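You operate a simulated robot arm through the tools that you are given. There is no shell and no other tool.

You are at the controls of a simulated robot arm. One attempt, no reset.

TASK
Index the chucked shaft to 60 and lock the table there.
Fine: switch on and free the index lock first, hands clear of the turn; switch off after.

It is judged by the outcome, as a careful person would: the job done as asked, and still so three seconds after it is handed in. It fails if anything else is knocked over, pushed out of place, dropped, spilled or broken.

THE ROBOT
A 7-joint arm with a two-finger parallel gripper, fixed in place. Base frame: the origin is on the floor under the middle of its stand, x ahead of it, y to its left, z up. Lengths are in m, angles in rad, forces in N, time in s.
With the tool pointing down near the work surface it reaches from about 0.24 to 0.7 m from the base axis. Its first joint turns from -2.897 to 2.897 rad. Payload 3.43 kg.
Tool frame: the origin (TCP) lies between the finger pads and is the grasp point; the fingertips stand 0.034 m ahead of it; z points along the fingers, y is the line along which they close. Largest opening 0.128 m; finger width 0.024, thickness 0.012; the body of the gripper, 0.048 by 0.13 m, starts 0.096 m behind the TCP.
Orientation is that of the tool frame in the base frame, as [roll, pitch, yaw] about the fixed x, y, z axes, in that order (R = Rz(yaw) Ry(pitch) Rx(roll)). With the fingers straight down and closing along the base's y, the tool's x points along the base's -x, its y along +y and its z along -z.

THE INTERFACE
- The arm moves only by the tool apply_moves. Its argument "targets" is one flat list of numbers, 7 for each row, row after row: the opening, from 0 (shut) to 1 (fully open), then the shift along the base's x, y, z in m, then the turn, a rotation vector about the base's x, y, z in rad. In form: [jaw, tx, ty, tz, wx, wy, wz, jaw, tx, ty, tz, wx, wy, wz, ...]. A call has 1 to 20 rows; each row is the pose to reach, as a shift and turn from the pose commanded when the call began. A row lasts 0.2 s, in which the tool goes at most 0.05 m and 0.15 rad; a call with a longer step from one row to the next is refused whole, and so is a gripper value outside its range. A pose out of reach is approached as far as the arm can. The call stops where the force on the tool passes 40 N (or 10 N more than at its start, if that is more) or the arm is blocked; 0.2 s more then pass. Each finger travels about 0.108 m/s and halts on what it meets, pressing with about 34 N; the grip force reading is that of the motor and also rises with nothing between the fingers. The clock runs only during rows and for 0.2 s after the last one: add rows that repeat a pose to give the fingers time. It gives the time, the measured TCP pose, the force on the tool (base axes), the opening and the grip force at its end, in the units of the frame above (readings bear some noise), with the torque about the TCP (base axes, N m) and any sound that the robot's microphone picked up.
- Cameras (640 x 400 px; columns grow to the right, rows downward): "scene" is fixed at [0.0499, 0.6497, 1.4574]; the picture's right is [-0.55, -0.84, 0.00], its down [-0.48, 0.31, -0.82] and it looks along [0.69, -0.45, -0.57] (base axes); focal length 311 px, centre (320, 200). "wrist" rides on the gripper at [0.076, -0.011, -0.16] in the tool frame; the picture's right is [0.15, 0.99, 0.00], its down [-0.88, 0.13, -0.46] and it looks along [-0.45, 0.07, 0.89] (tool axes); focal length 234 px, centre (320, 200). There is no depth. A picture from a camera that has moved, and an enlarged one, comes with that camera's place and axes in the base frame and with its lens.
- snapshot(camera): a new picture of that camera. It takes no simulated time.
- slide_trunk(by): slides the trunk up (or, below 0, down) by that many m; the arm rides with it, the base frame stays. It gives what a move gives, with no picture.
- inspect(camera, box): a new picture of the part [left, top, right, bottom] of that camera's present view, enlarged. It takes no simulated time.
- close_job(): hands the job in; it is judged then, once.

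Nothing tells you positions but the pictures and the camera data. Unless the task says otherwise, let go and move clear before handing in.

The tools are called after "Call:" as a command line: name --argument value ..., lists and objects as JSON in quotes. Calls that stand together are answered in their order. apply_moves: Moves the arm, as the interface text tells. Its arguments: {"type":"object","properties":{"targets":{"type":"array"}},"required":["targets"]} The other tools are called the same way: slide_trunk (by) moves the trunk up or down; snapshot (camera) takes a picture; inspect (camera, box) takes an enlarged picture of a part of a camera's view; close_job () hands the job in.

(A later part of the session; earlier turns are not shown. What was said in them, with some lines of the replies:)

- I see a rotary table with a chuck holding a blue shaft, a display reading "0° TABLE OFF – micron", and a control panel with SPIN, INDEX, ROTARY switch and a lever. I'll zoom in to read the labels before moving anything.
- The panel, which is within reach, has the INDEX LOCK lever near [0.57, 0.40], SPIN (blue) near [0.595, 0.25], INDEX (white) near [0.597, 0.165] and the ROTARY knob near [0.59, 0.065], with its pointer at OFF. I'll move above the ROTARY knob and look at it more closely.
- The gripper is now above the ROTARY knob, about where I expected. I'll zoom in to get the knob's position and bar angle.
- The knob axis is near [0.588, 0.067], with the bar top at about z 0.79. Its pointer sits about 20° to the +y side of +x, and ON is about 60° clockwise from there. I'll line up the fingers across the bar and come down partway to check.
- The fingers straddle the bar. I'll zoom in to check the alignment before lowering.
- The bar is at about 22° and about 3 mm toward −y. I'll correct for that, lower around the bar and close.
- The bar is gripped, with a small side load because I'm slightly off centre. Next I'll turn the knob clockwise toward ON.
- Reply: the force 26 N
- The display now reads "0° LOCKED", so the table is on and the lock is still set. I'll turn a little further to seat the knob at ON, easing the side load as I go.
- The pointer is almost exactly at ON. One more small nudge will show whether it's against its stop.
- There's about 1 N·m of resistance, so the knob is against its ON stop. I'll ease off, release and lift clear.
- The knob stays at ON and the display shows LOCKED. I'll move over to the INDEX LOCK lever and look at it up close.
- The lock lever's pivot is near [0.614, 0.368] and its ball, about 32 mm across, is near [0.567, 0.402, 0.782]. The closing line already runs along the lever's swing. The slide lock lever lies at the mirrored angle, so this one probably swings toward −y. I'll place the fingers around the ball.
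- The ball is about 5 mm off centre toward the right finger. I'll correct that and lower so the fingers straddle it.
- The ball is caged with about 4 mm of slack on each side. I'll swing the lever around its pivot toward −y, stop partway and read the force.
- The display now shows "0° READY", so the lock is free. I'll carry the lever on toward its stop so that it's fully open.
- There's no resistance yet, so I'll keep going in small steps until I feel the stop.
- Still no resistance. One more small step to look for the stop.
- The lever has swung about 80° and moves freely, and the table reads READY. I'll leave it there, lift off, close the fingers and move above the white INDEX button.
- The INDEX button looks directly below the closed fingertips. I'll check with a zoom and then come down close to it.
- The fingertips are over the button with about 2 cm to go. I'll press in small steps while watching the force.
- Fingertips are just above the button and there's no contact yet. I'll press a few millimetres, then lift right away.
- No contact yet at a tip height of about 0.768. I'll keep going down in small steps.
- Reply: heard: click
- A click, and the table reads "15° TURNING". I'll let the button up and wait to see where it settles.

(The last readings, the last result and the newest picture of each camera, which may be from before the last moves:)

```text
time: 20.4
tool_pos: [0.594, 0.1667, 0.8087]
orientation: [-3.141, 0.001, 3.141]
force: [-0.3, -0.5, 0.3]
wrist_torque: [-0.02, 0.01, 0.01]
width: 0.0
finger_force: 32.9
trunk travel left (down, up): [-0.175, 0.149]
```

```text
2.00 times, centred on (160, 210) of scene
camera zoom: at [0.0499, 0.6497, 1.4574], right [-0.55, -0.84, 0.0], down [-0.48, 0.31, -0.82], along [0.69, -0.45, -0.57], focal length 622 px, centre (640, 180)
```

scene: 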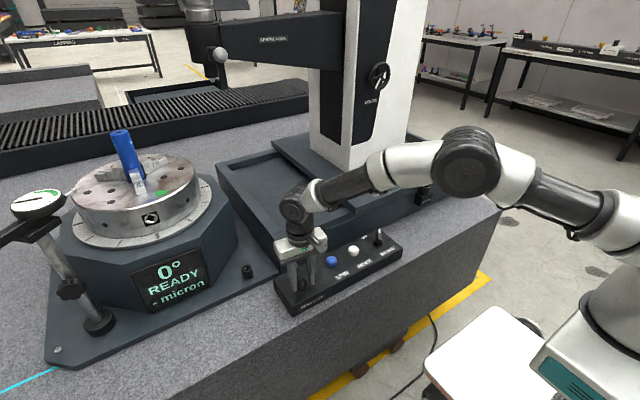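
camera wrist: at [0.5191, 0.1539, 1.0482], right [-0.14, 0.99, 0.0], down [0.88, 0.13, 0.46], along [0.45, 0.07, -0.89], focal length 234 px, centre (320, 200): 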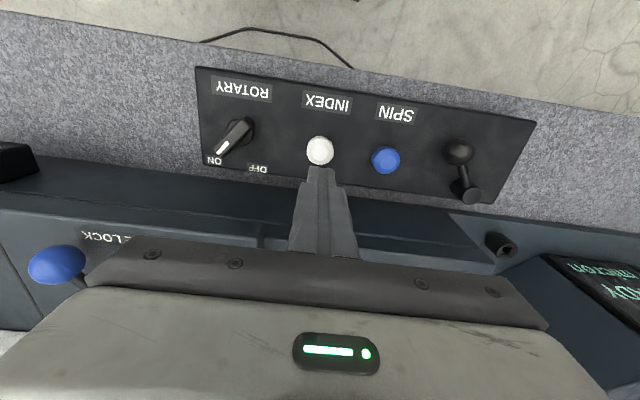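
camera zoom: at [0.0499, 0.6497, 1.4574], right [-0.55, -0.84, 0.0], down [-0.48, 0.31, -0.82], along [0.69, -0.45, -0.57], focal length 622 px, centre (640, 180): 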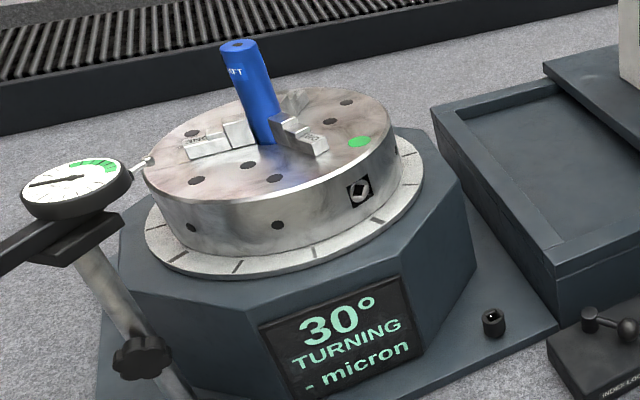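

It's at 30° and still turning. I'll wait in short intervals.

Call:
apply_moves --targets '[0, 0, 0, 0, 0, 0, 0]'

Call:
inspect --camera "scene" --box '[60, 110, 260, 310]'

```text
time: 20.8
tool_pos: [0.5935, 0.167, 0.808]
orientation: [-3.141, 0.0, 3.141]
force: [0.1, 0.6, -0.6]
wrist_torque: [0.02, 0.01, -0.01]
width: 0.0002
finger_force: 33.5
trunk travel left (down, up): [-0.175, 0.149]
```

```text
2.00 times, centred on (160, 210) of scene
camera zoom: at [0.0499, 0.6497, 1.4574], right [-0.55, -0.84, 0.0], down [-0.48, 0.31, -0.82], along [0.69, -0.45, -0.57], focal length 622 px, centre (640, 180)
```

zoom: 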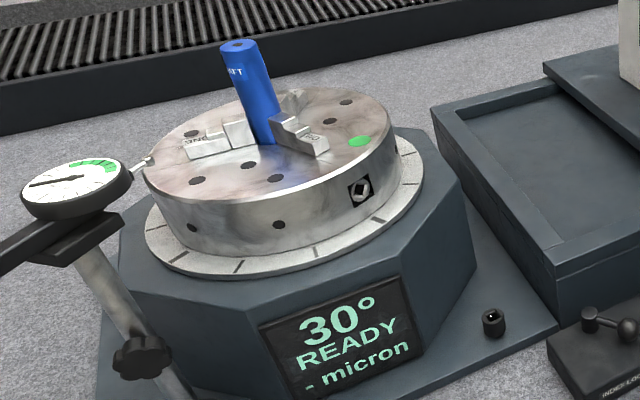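

It has settled at "30° READY", so each press indexes 30°. One more press should bring it to 60.

Call:
apply_moves --targets '[0, 0, 0, -0.006, 0, 0, 0, 0, 0, 0, -0.012, 0, 0, 0, 0, 0, 0, -0.012, 0, 0, 0, 0, 0, 0, -0.004, 0, 0, 0, 0, 0, 0, 0.01, 0, 0, 0]'

Call:
inspect --camera "scene" --box '[60, 110, 260, 310]'

```text
time: 22.0
tool_pos: [0.5937, 0.1658, 0.8189]
orientation: [-3.141, -0.001, 3.141]
force: [-0.7, 1.0, -0.8]
wrist_torque: [-0.01, 0.01, -0.03]
width: 0.0
finger_force: 33.0
trunk travel left (down, up): [-0.175, 0.149]
heard: click
```

```text
2.00 times, centred on (160, 210) of scene
camera zoom: at [0.0499, 0.6497, 1.4574], right [-0.55, -0.84, 0.0], down [-0.48, 0.31, -0.82], along [0.69, -0.45, -0.57], focal length 622 px, centre (640, 180)
```

zoom: 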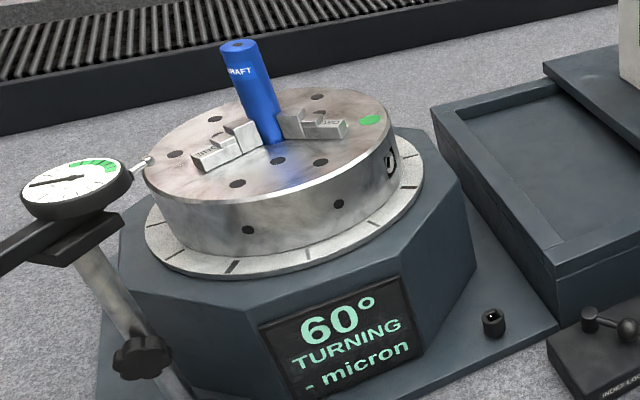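

It's at 60° and still settling. I'll lift up and confirm READY before locking.

Call:
apply_moves --targets '[0, 0, 0, 0.03, 0, 0, 0, 0, 0, 0, 0.07, 0, 0, 0, 0, 0, 0, 0.07, 0, 0, 0]'

Call:
snapshot --camera "scene"

Call:
inspect --camera "scene" --box '[60, 110, 260, 310]'

Call:
inspect --camera "scene" --box '[260, 210, 420, 320]'

```text
time: 22.8
tool_pos: [0.5972, 0.1668, 0.8905]
orientation: [-3.141, -0.002, 3.141]
force: [-0.1, 0.3, 0.2]
wrist_torque: [0.03, 0.01, -0.01]
width: 0.0001
finger_force: 32.7
trunk travel left (down, up): [-0.175, 0.149]
```

```text
taken
```

scene: 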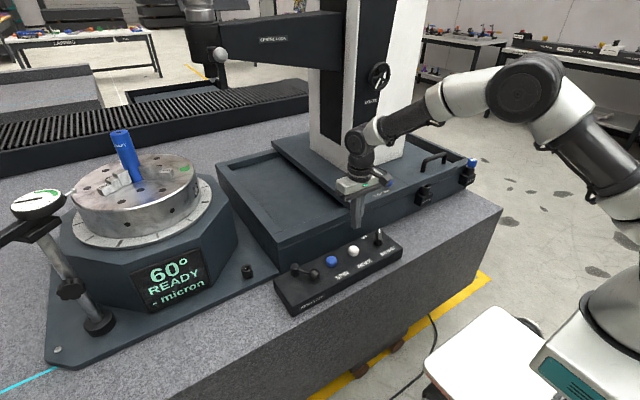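

```text
2.00 times, centred on (160, 210) of scene
camera zoom: at [0.0499, 0.6497, 1.4574], right [-0.55, -0.84, 0.0], down [-0.48, 0.31, -0.82], along [0.69, -0.45, -0.57], focal length 622 px, centre (640, 180)
```

zoom: 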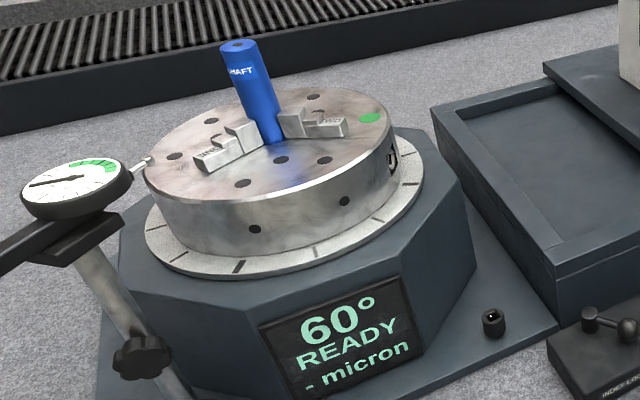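

```text
3.64 times, centred on (340, 265) of scene
camera zoom: at [0.0499, 0.6497, 1.4574], right [-0.55, -0.84, 0.0], down [-0.48, 0.31, -0.82], along [0.69, -0.45, -0.57], focal length 1131 px, centre (247, -36)
```

zoom: 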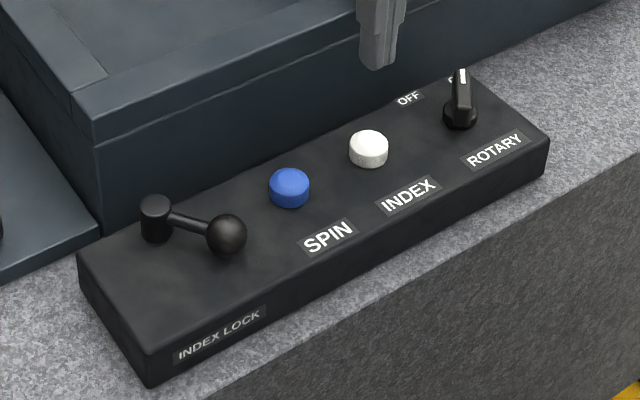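

The display reads "60° READY". I'll go back to the lock lever with the fingers turned to straddle its ball, and check from just above.

Call:
apply_moves --targets '[0, -0.003, 0.03, 0, 0, 0, 0.14, 0.2, -0.006, 0.06, 0, 0, 0, 0.28, 0.5, -0.01, 0.09, 0, 0, 0, 0.42, 0.5, -0.014, 0.12, 0, 0, 0, 0.56, 0.5, -0.018, 0.15, 0, 0, 0, 0.7, 0.5, -0.023, 0.165, -0.01, 0, 0, 0.79, 0.5, -0.023, 0.165, -0.035, 0, 0, 0.79, 0.5, -0.023, 0.165, -0.035, 0, 0, 0.79]'

Call:
inspect --camera "wrist" --box '[230, 90, 410, 210]'

```text
time: 24.6
tool_pos: [0.5715, 0.3318, 0.8515]
orientation: [3.141, 0.0, -2.353]
force: [-0.1, -0.2, -0.3]
wrist_torque: [-0.02, 0.01, 0.0]
width: 0.0636
finger_force: 0.0
trunk travel left (down, up): [-0.175, 0.149]
```

```text
3.33 times, centred on (320, 150) of wrist
camera zoom: at [0.5253, 0.2711, 1.0105], right [-0.81, 0.59, 0.0], down [0.53, 0.72, 0.46], along [0.27, 0.37, -0.89], focal length 781 px, centre (320, 367)
```

zoom: 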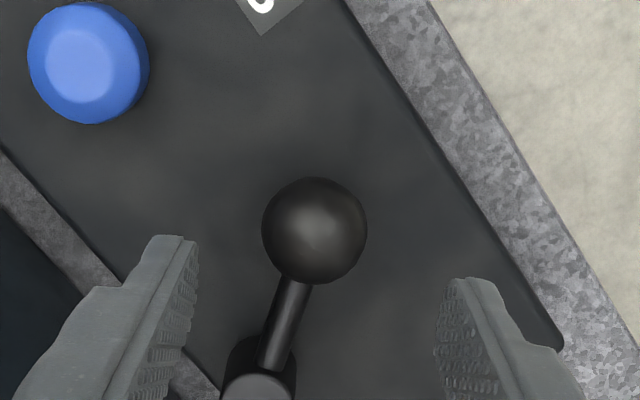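

The ball is near [0.570, 0.3275]. I'll lower around it and close to a loose cage.

Call:
apply_moves --targets '[0.5, -0.0015, -0.004, -0.02, 0, 0, 0, 0.5, -0.0015, -0.004, -0.04, 0, 0, 0, 0.5, -0.0015, -0.004, -0.052, 0, 0, 0, 0.34, -0.0015, -0.004, -0.052, 0, 0, 0, 0.32, -0.0015, -0.004, -0.052, 0, 0, 0]'

Call:
inspect --camera "wrist" --box '[230, 110, 410, 230]'

```text
time: 25.8
tool_pos: [0.5698, 0.3278, 0.8001]
orientation: [3.141, 0.001, -2.353]
force: [0.6, -0.3, 0.3]
wrist_torque: [0.0, 0.03, -0.05]
width: 0.0408
finger_force: 0.1
trunk travel left (down, up): [-0.175, 0.149]
```

```text
3.33 times, centred on (320, 170) of wrist
camera zoom: at [0.5235, 0.2669, 0.9589], right [-0.81, 0.59, 0.0], down [0.53, 0.72, 0.46], along [0.27, 0.37, -0.89], focal length 781 px, centre (320, 300)
```

zoom: 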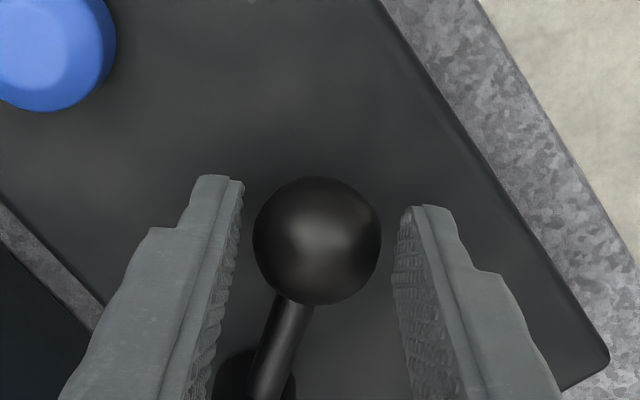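

The ball is caged. I'll swing the lever back around its pivot toward its original locked position.

Call:
apply_moves --targets '[0.32, -0.0051, 0.0066, 0, 0, 0, -0.14, 0.32, -0.0092, 0.0138, 0, 0, 0, -0.28, 0.32, -0.0122, 0.0216, 0, 0, 0, -0.42, 0.32, -0.0142, 0.0297, 0, 0, 0, -0.56, 0.32, -0.015, 0.038, 0, 0, 0, -0.7, 0.32, -0.0146, 0.0463, 0, 0, 0, -0.84, 0.32, -0.0131, 0.0545, 0, 0, 0, -0.98, 0.32, -0.0104, 0.0623, 0, 0, 0, -1.12, 0.32, -0.0067, 0.0698, 0, 0, 0, -1.26]'

Call:
inspect --camera "wrist" --box '[230, 110, 410, 230]'

Call:
inspect --camera "scene" --box '[60, 110, 260, 310]'

```text
time: 27.8
tool_pos: [0.5629, 0.3971, 0.8002]
orientation: [-3.14, 0.002, 2.669]
force: [0.0, 0.2, 0.3]
wrist_torque: [-0.02, 0.01, 0.0]
width: 0.0409
finger_force: 0.1
trunk travel left (down, up): [-0.175, 0.149]
```

```text
3.33 times, centred on (320, 170) of wrist
camera zoom: at [0.4905, 0.4214, 0.9599], right [0.32, 0.95, 0.0], down [0.84, -0.28, 0.46], along [0.43, -0.15, -0.89], focal length 781 px, centre (320, 300)
```

zoom: 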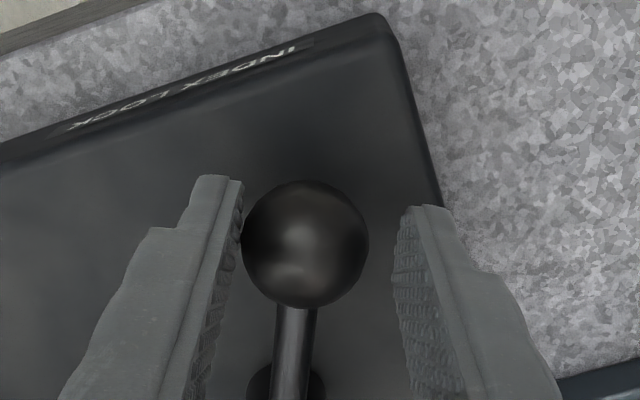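

```text
2.00 times, centred on (160, 210) of scene
camera zoom: at [0.0499, 0.6497, 1.4574], right [-0.55, -0.84, 0.0], down [-0.48, 0.31, -0.82], along [0.69, -0.45, -0.57], focal length 622 px, centre (640, 180)
```

zoom: 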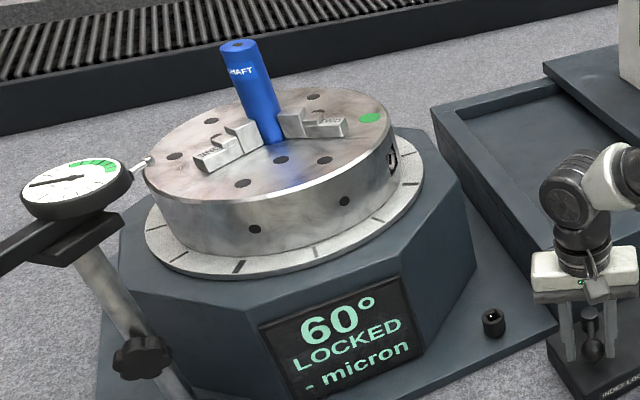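

The display reads "60° LOCKED". I'll push the lever the last few degrees to seat it fully.

Call:
apply_moves --targets '[0.32, 0.0023, 0.0034, 0, 0, 0, -0.07, 0.32, 0.0047, 0.0068, 0, 0, 0, -0.14, 0.32, 0.0067, 0.0092, 0, 0, 0, -0.19]'

Call:
inspect --camera "wrist" --box '[230, 110, 410, 230]'

Call:
inspect --camera "scene" --box '[100, 200, 380, 330]'

```text
time: 28.6
tool_pos: [0.5711, 0.4056, 0.801]
orientation: [3.141, 0.0, 2.479]
force: [0.3, -0.2, 0.4]
wrist_torque: [-0.01, 0.0, 0.0]
width: 0.0411
finger_force: 0.5
trunk travel left (down, up): [-0.175, 0.149]
```

```text
3.33 times, centred on (320, 170) of wrist
camera zoom: at [0.5032, 0.4445, 0.9595], right [0.49, 0.87, 0.0], down [0.78, -0.44, 0.46], along [0.4, -0.22, -0.89], focal length 781 px, centre (320, 300)
```

zoom: 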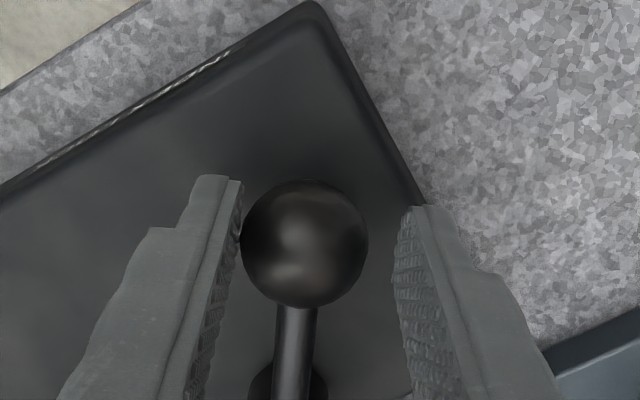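

```text
2.29 times, centred on (240, 265) of scene
camera zoom: at [0.0499, 0.6497, 1.4574], right [-0.55, -0.84, 0.0], down [-0.48, 0.31, -0.82], along [0.69, -0.45, -0.57], focal length 711 px, centre (503, 51)
```

zoom: 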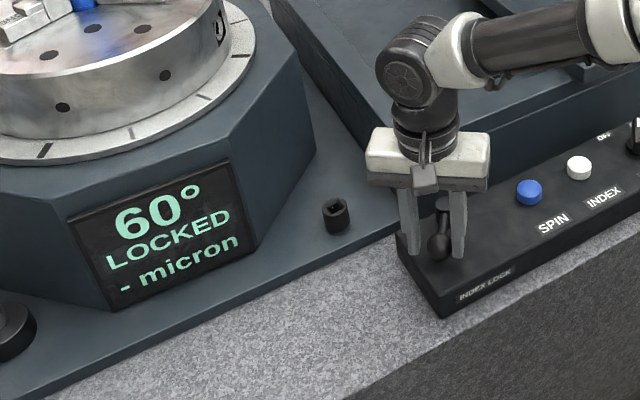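

The lever is back at its original angle. One more small push will show whether it's on its stop.

Call:
apply_moves --targets '[0.32, 0.0018, 0.0022, 0, 0, 0, -0.05, 0.32, 0.0032, 0.0038, 0, 0, 0, -0.09]'

Call:
inspect --camera "wrist" --box '[230, 110, 410, 230]'

```text
time: 29.2
tool_pos: [0.5737, 0.4076, 0.801]
orientation: [-3.138, 0.002, 2.39]
force: [-3.8, -9.8, 0.8]
wrist_torque: [-0.32, 0.11, 0.07]
width: 0.0466
finger_force: 5.0
trunk travel left (down, up): [-0.175, 0.149]
```

```text
3.33 times, centred on (320, 170) of wrist
camera zoom: at [0.5105, 0.4523, 0.9594], right [0.57, 0.82, 0.0], down [0.73, -0.5, 0.46], along [0.37, -0.26, -0.89], focal length 781 px, centre (320, 300)
```

zoom: 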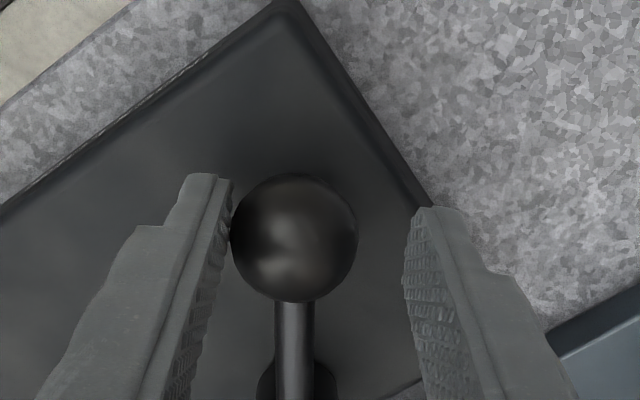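

It's on the locked stop, with about 10 N of resistance. I'll back off gently, open and lift away without dragging the lever.

Call:
apply_moves --targets '[0.32, -0.003, -0.0037, 0, 0, 0, 0.06, 0.5, -0.003, -0.0037, 0, 0, 0, 0.06, 0.5, -0.003, -0.0037, 0, 0, 0, 0.06, 0.5, -0.003, -0.0037, 0.04, 0, 0, 0.06, 0.5, -0.003, -0.0037, 0.085, 0, 0, 0.06, 0.5, -0.003, -0.0037, 0.11, 0, 0, 0.06]'

Call:
snapshot --camera "scene"

Call:
inspect --camera "scene" --box '[100, 200, 380, 330]'

```text
time: 30.6
tool_pos: [0.5703, 0.4052, 0.9093]
orientation: [3.14, 0.001, 2.453]
force: [-0.2, 0.5, 0.3]
wrist_torque: [0.0, 0.0, -0.03]
width: 0.0641
finger_force: 0.1
trunk travel left (down, up): [-0.175, 0.149]
```

```text
taken
```

scene: 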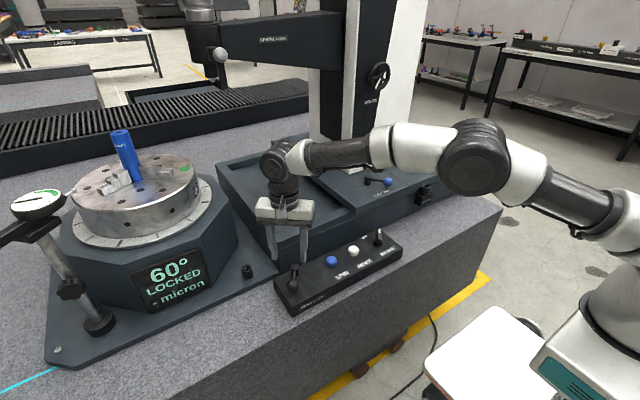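

```text
2.29 times, centred on (240, 265) of scene
camera zoom: at [0.0499, 0.6497, 1.4574], right [-0.55, -0.84, 0.0], down [-0.48, 0.31, -0.82], along [0.69, -0.45, -0.57], focal length 711 px, centre (503, 51)
```

zoom: 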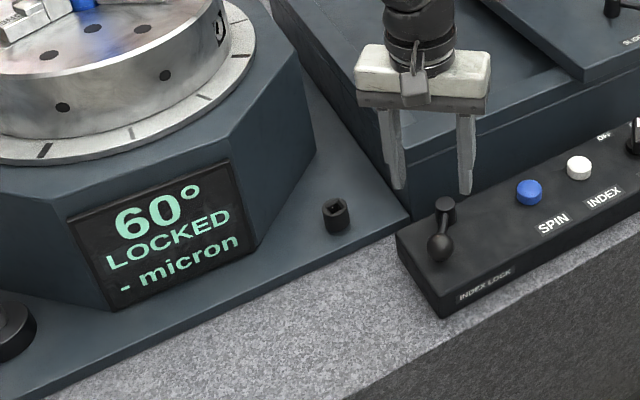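

It's locked at 60° and the gripper is clear. Next I'll go back to the ROTARY knob to switch off.

Call:
apply_moves --targets '[0.5, 0.002, -0.042, 0.01, 0, 0, 0, 0.5, 0.004, -0.084, 0.01, 0, 0, 0, 0.5, 0.006, -0.126, 0.01, 0, 0, 0, 0.5, 0.008, -0.168, 0.01, 0, 0, 0, 0.5, 0.01, -0.21, 0.01, 0, 0, 0, 0.5, 0.012, -0.252, 0.01, 0, 0, 0, 0.5, 0.014, -0.294, 0.01, 0, 0, 0, 0.45, 0.016, -0.337, 0, 0, 0, 0, 0.45, 0.016, -0.337, -0.04, 0, 0, 0, 0.45, 0.016, -0.337, -0.055, 0, 0, 0]'

Call:
inspect --camera "wrist" --box '[230, 90, 410, 210]'

Call:
inspect --camera "scene" --box '[320, 160, 440, 260]'

```text
time: 32.8
tool_pos: [0.5867, 0.0699, 0.857]
orientation: [-3.141, -0.001, 2.452]
force: [-0.5, 0.5, 0.0]
wrist_torque: [-0.02, 0.01, -0.01]
width: 0.0577
finger_force: 0.0
trunk travel left (down, up): [-0.175, 0.149]
```

```text
3.33 times, centred on (320, 150) of wrist
camera zoom: at [0.5207, 0.1101, 1.0149], right [0.52, 0.86, 0.0], down [0.76, -0.46, 0.46], along [0.39, -0.24, -0.89], focal length 781 px, centre (320, 367)
```

zoom: 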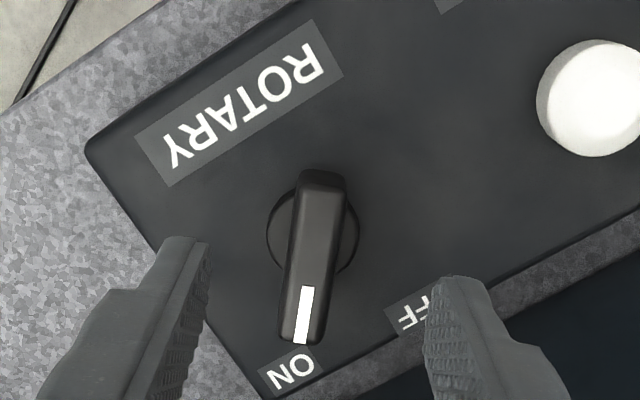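

```text
4.00 times, centred on (380, 210) of scene
camera zoom: at [0.0499, 0.6497, 1.4574], right [-0.55, -0.84, 0.0], down [-0.48, 0.31, -0.82], along [0.69, -0.45, -0.57], focal length 1244 px, centre (80, 160)
```

zoom: 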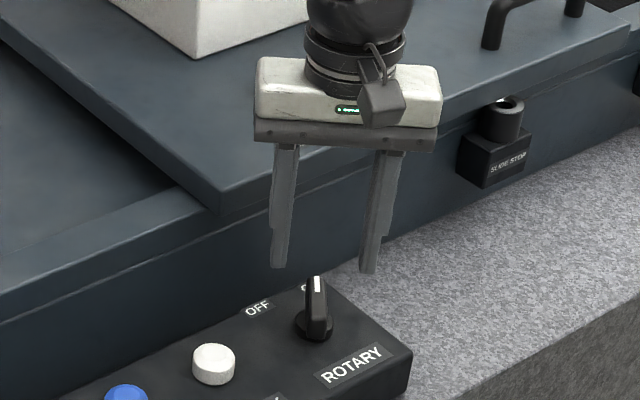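

The knob bar is at about −39.5°, matching the tool's angle, and is centred near [0.587, 0.067]. I'll lower and grip it.

Call:
apply_moves --targets '[0.45, 0.0005, -0.003, -0.02, 0, 0, 0, 0.45, 0.0005, -0.003, -0.04, 0, 0, 0, 0.45, 0.0005, -0.003, -0.051, 0, 0, 0, 0.3, 0.0005, -0.003, -0.051, 0, 0, 0, 0.2, 0.0005, -0.003, -0.051, 0, 0, 0, 0.1, 0.0005, -0.003, -0.051, 0, 0, 0]'

Call:
inspect --camera "wrist" --box '[230, 110, 410, 230]'

```text
time: 34.2
tool_pos: [0.5859, 0.0671, 0.8053]
orientation: [3.14, 0.001, 2.452]
force: [4.5, 4.3, -3.0]
wrist_torque: [0.0, -0.24, -0.01]
width: 0.016
finger_force: 45.0
trunk travel left (down, up): [-0.175, 0.149]
```

```text
3.33 times, centred on (320, 170) of wrist
camera zoom: at [0.5207, 0.1077, 0.964], right [0.52, 0.86, 0.0], down [0.76, -0.46, 0.46], along [0.39, -0.23, -0.89], focal length 781 px, centre (320, 300)
```

zoom: 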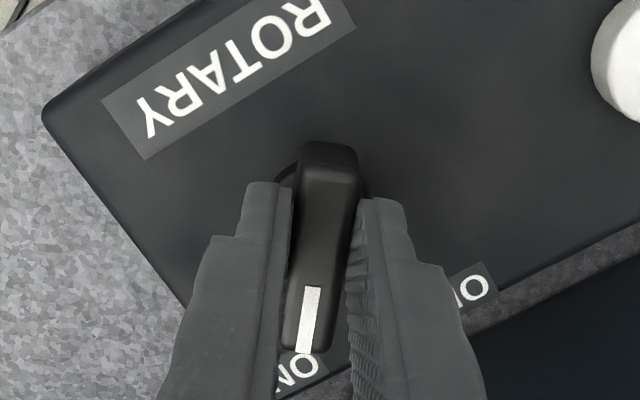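

The grip is good with low side load. I'll turn the knob back counter-clockwise to OFF.

Call:
apply_moves --targets '[0.1, 0, 0, 0, 0, 0, 0.12, 0.1, 0, 0, 0, 0, 0, 0.25, 0.1, 0, 0, 0, 0, 0, 0.38, 0.1, 0, 0, 0, 0, 0, 0.51, 0.1, 0, 0, 0, 0, 0, 0.64, 0.1, 0, 0, 0, 0, 0, 0.77, 0.1, 0, 0, 0, 0, 0, 0.9, 0.1, 0, 0, 0, 0, 0, 1.0]'

Call:
inspect --camera "wrist" --box '[230, 110, 410, 230]'

Call:
inspect --camera "scene" --box '[100, 180, 420, 330]'

```text
time: 36.0
tool_pos: [0.5857, 0.0635, 0.8061]
orientation: [-3.139, -0.001, -2.83]
force: [-7.2, -4.6, 11.2]
wrist_torque: [0.06, 0.02, 0.04]
width: 0.0156
finger_force: 44.8
trunk travel left (down, up): [-0.175, 0.149]
```

```text
3.33 times, centred on (320, 170) of wrist
camera zoom: at [0.5171, 0.0308, 0.9641], right [-0.44, 0.9, 0.0], down [0.8, 0.39, 0.46], along [0.41, 0.2, -0.89], focal length 781 px, centre (320, 300)
```

zoom: 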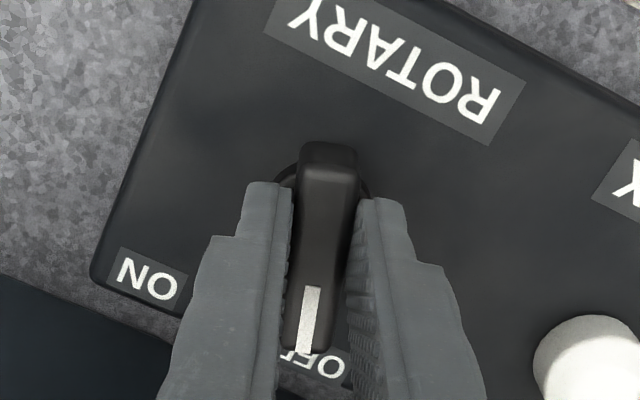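

```text
2.00 times, centred on (260, 255) of scene
camera zoom: at [0.0499, 0.6497, 1.4574], right [-0.55, -0.84, 0.0], down [-0.48, 0.31, -0.82], along [0.69, -0.45, -0.57], focal length 622 px, centre (440, 90)
```

zoom: 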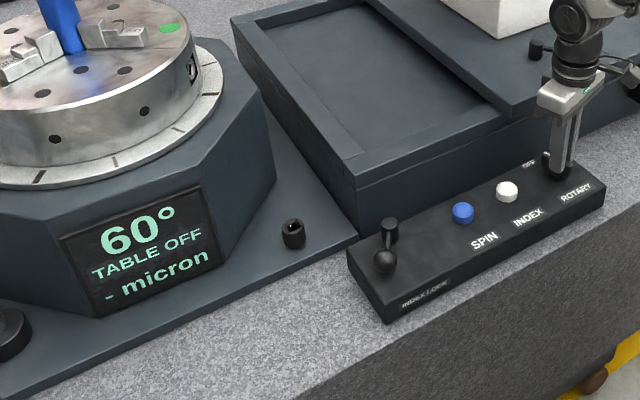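

The display reads "60° TABLE OFF". I'll turn the knob the last bit to seat it at the OFF stop.

Call:
apply_moves --targets '[0.1, 0, 0.001, 0, 0, 0, 0.04, 0.1, 0, 0.001, 0, 0, 0, 0.07]'

```text
time: 36.6
tool_pos: [0.5851, 0.0636, 0.8058]
orientation: [-3.14, -0.002, -2.766]
force: [-7.0, -13.8, 13.3]
wrist_torque: [-0.09, 0.62, -1.35]
width: 0.0157
finger_force: 44.7
trunk travel left (down, up): [-0.175, 0.149]
```

It's at the OFF stop. I'll ease off, release and lift away.

Call:
apply_moves --targets '[0.1, 0, 0, 0, 0, 0, -0.045, 0.25, 0, 0, 0, 0, 0, -0.045, 0.45, 0, 0, 0, 0, 0, -0.045, 0.45, 0, 0, 0, 0, 0, -0.045, 0.45, 0, 0, 0.04, 0, 0, -0.045, 0.45, 0, 0, 0.085, 0, 0, -0.045, 0.45, -0.02, 0, 0.13, 0, 0, -0.12, 0.45, -0.06, 0, 0.16, 0, 0, -0.2]'

Call:
snapshot --camera "scene"

Call:
inspect --camera "scene" --box '[260, 210, 420, 320]'

Call:
inspect --camera "scene" --box '[60, 110, 260, 310]'

Call:
snapshot --camera "wrist"

```text
time: 38.4
tool_pos: [0.5243, 0.0688, 0.9671]
orientation: [-3.14, -0.001, -2.963]
force: [-0.1, -0.6, -0.3]
wrist_torque: [0.0, 0.03, 0.0]
width: 0.0576
finger_force: 0.0
trunk travel left (down, up): [-0.175, 0.149]
```

```text
taken
```

scene: 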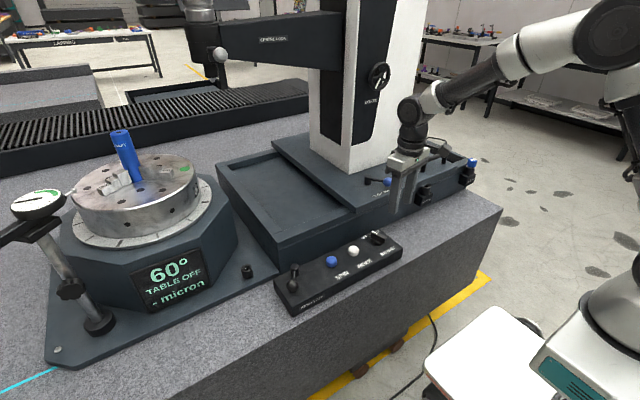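

```text
3.64 times, centred on (340, 265) of scene
camera zoom: at [0.0499, 0.6497, 1.4574], right [-0.55, -0.84, 0.0], down [-0.48, 0.31, -0.82], along [0.69, -0.45, -0.57], focal length 1131 px, centre (247, -36)
```

zoom: 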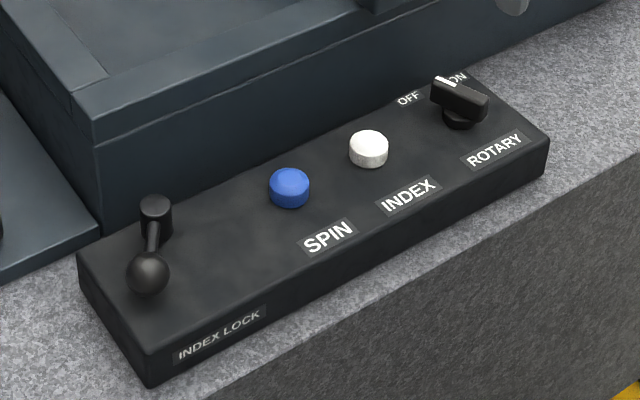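

```text
2.00 times, centred on (160, 210) of scene
camera zoom: at [0.0499, 0.6497, 1.4574], right [-0.55, -0.84, 0.0], down [-0.48, 0.31, -0.82], along [0.69, -0.45, -0.57], focal length 622 px, centre (640, 180)
```

zoom: 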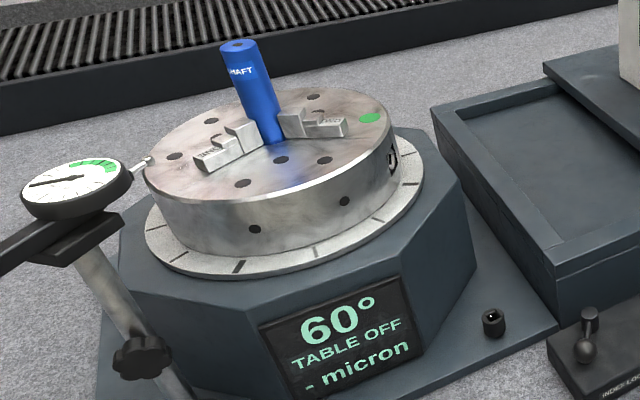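

```text
taken
camera wrist: at [0.4524, 0.0451, 1.1262], right [-0.32, 0.95, 0.0], down [0.84, 0.29, 0.46], along [0.43, 0.15, -0.89], focal length 234 px, centre (320, 200)
```

wrist: 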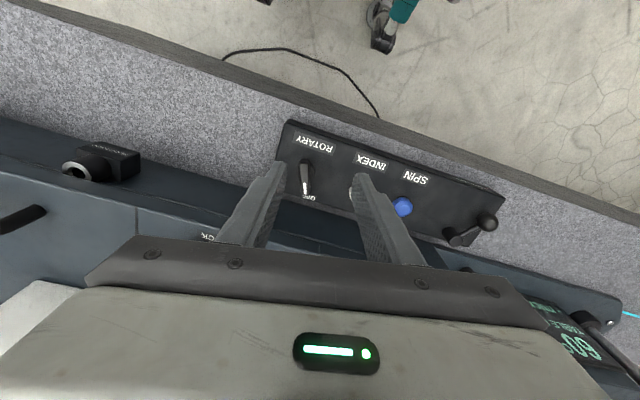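

The display reads "60° TABLE OFF". The lock lever is back at its original locked angle, the ROTARY knob is at OFF, and nothing else on the bench looks moved. The gripper is open and clear, so I'm handing the job in.

Call:
close_job

```text
The job is handed in.
```

The shaft is indexed to 60° and the table is locked there, with the rotary table switched off. I've handed the job in.

- **Switch on:** I turned ROTARY to ON first, and the display read "0° LOCKED".
- **Free the lock:** I swung the INDEX LOCK lever open until it read "READY".
- **Index:** I pressed INDEX twice, since each press turns the table 30°. I let it settle to "READY" each time, with the gripper only at the panel, away from the turning chuck.
- **Lock:** I swung the lever back onto its stop, and the display read "60° LOCKED".
- **Switch off:** I turned ROTARY back to its OFF stop, and the display now reads "60° TABLE OFF".

In the last pictures, the lever is at its original locked position and nothing else looks moved. The gripper is open and clear of the panel.
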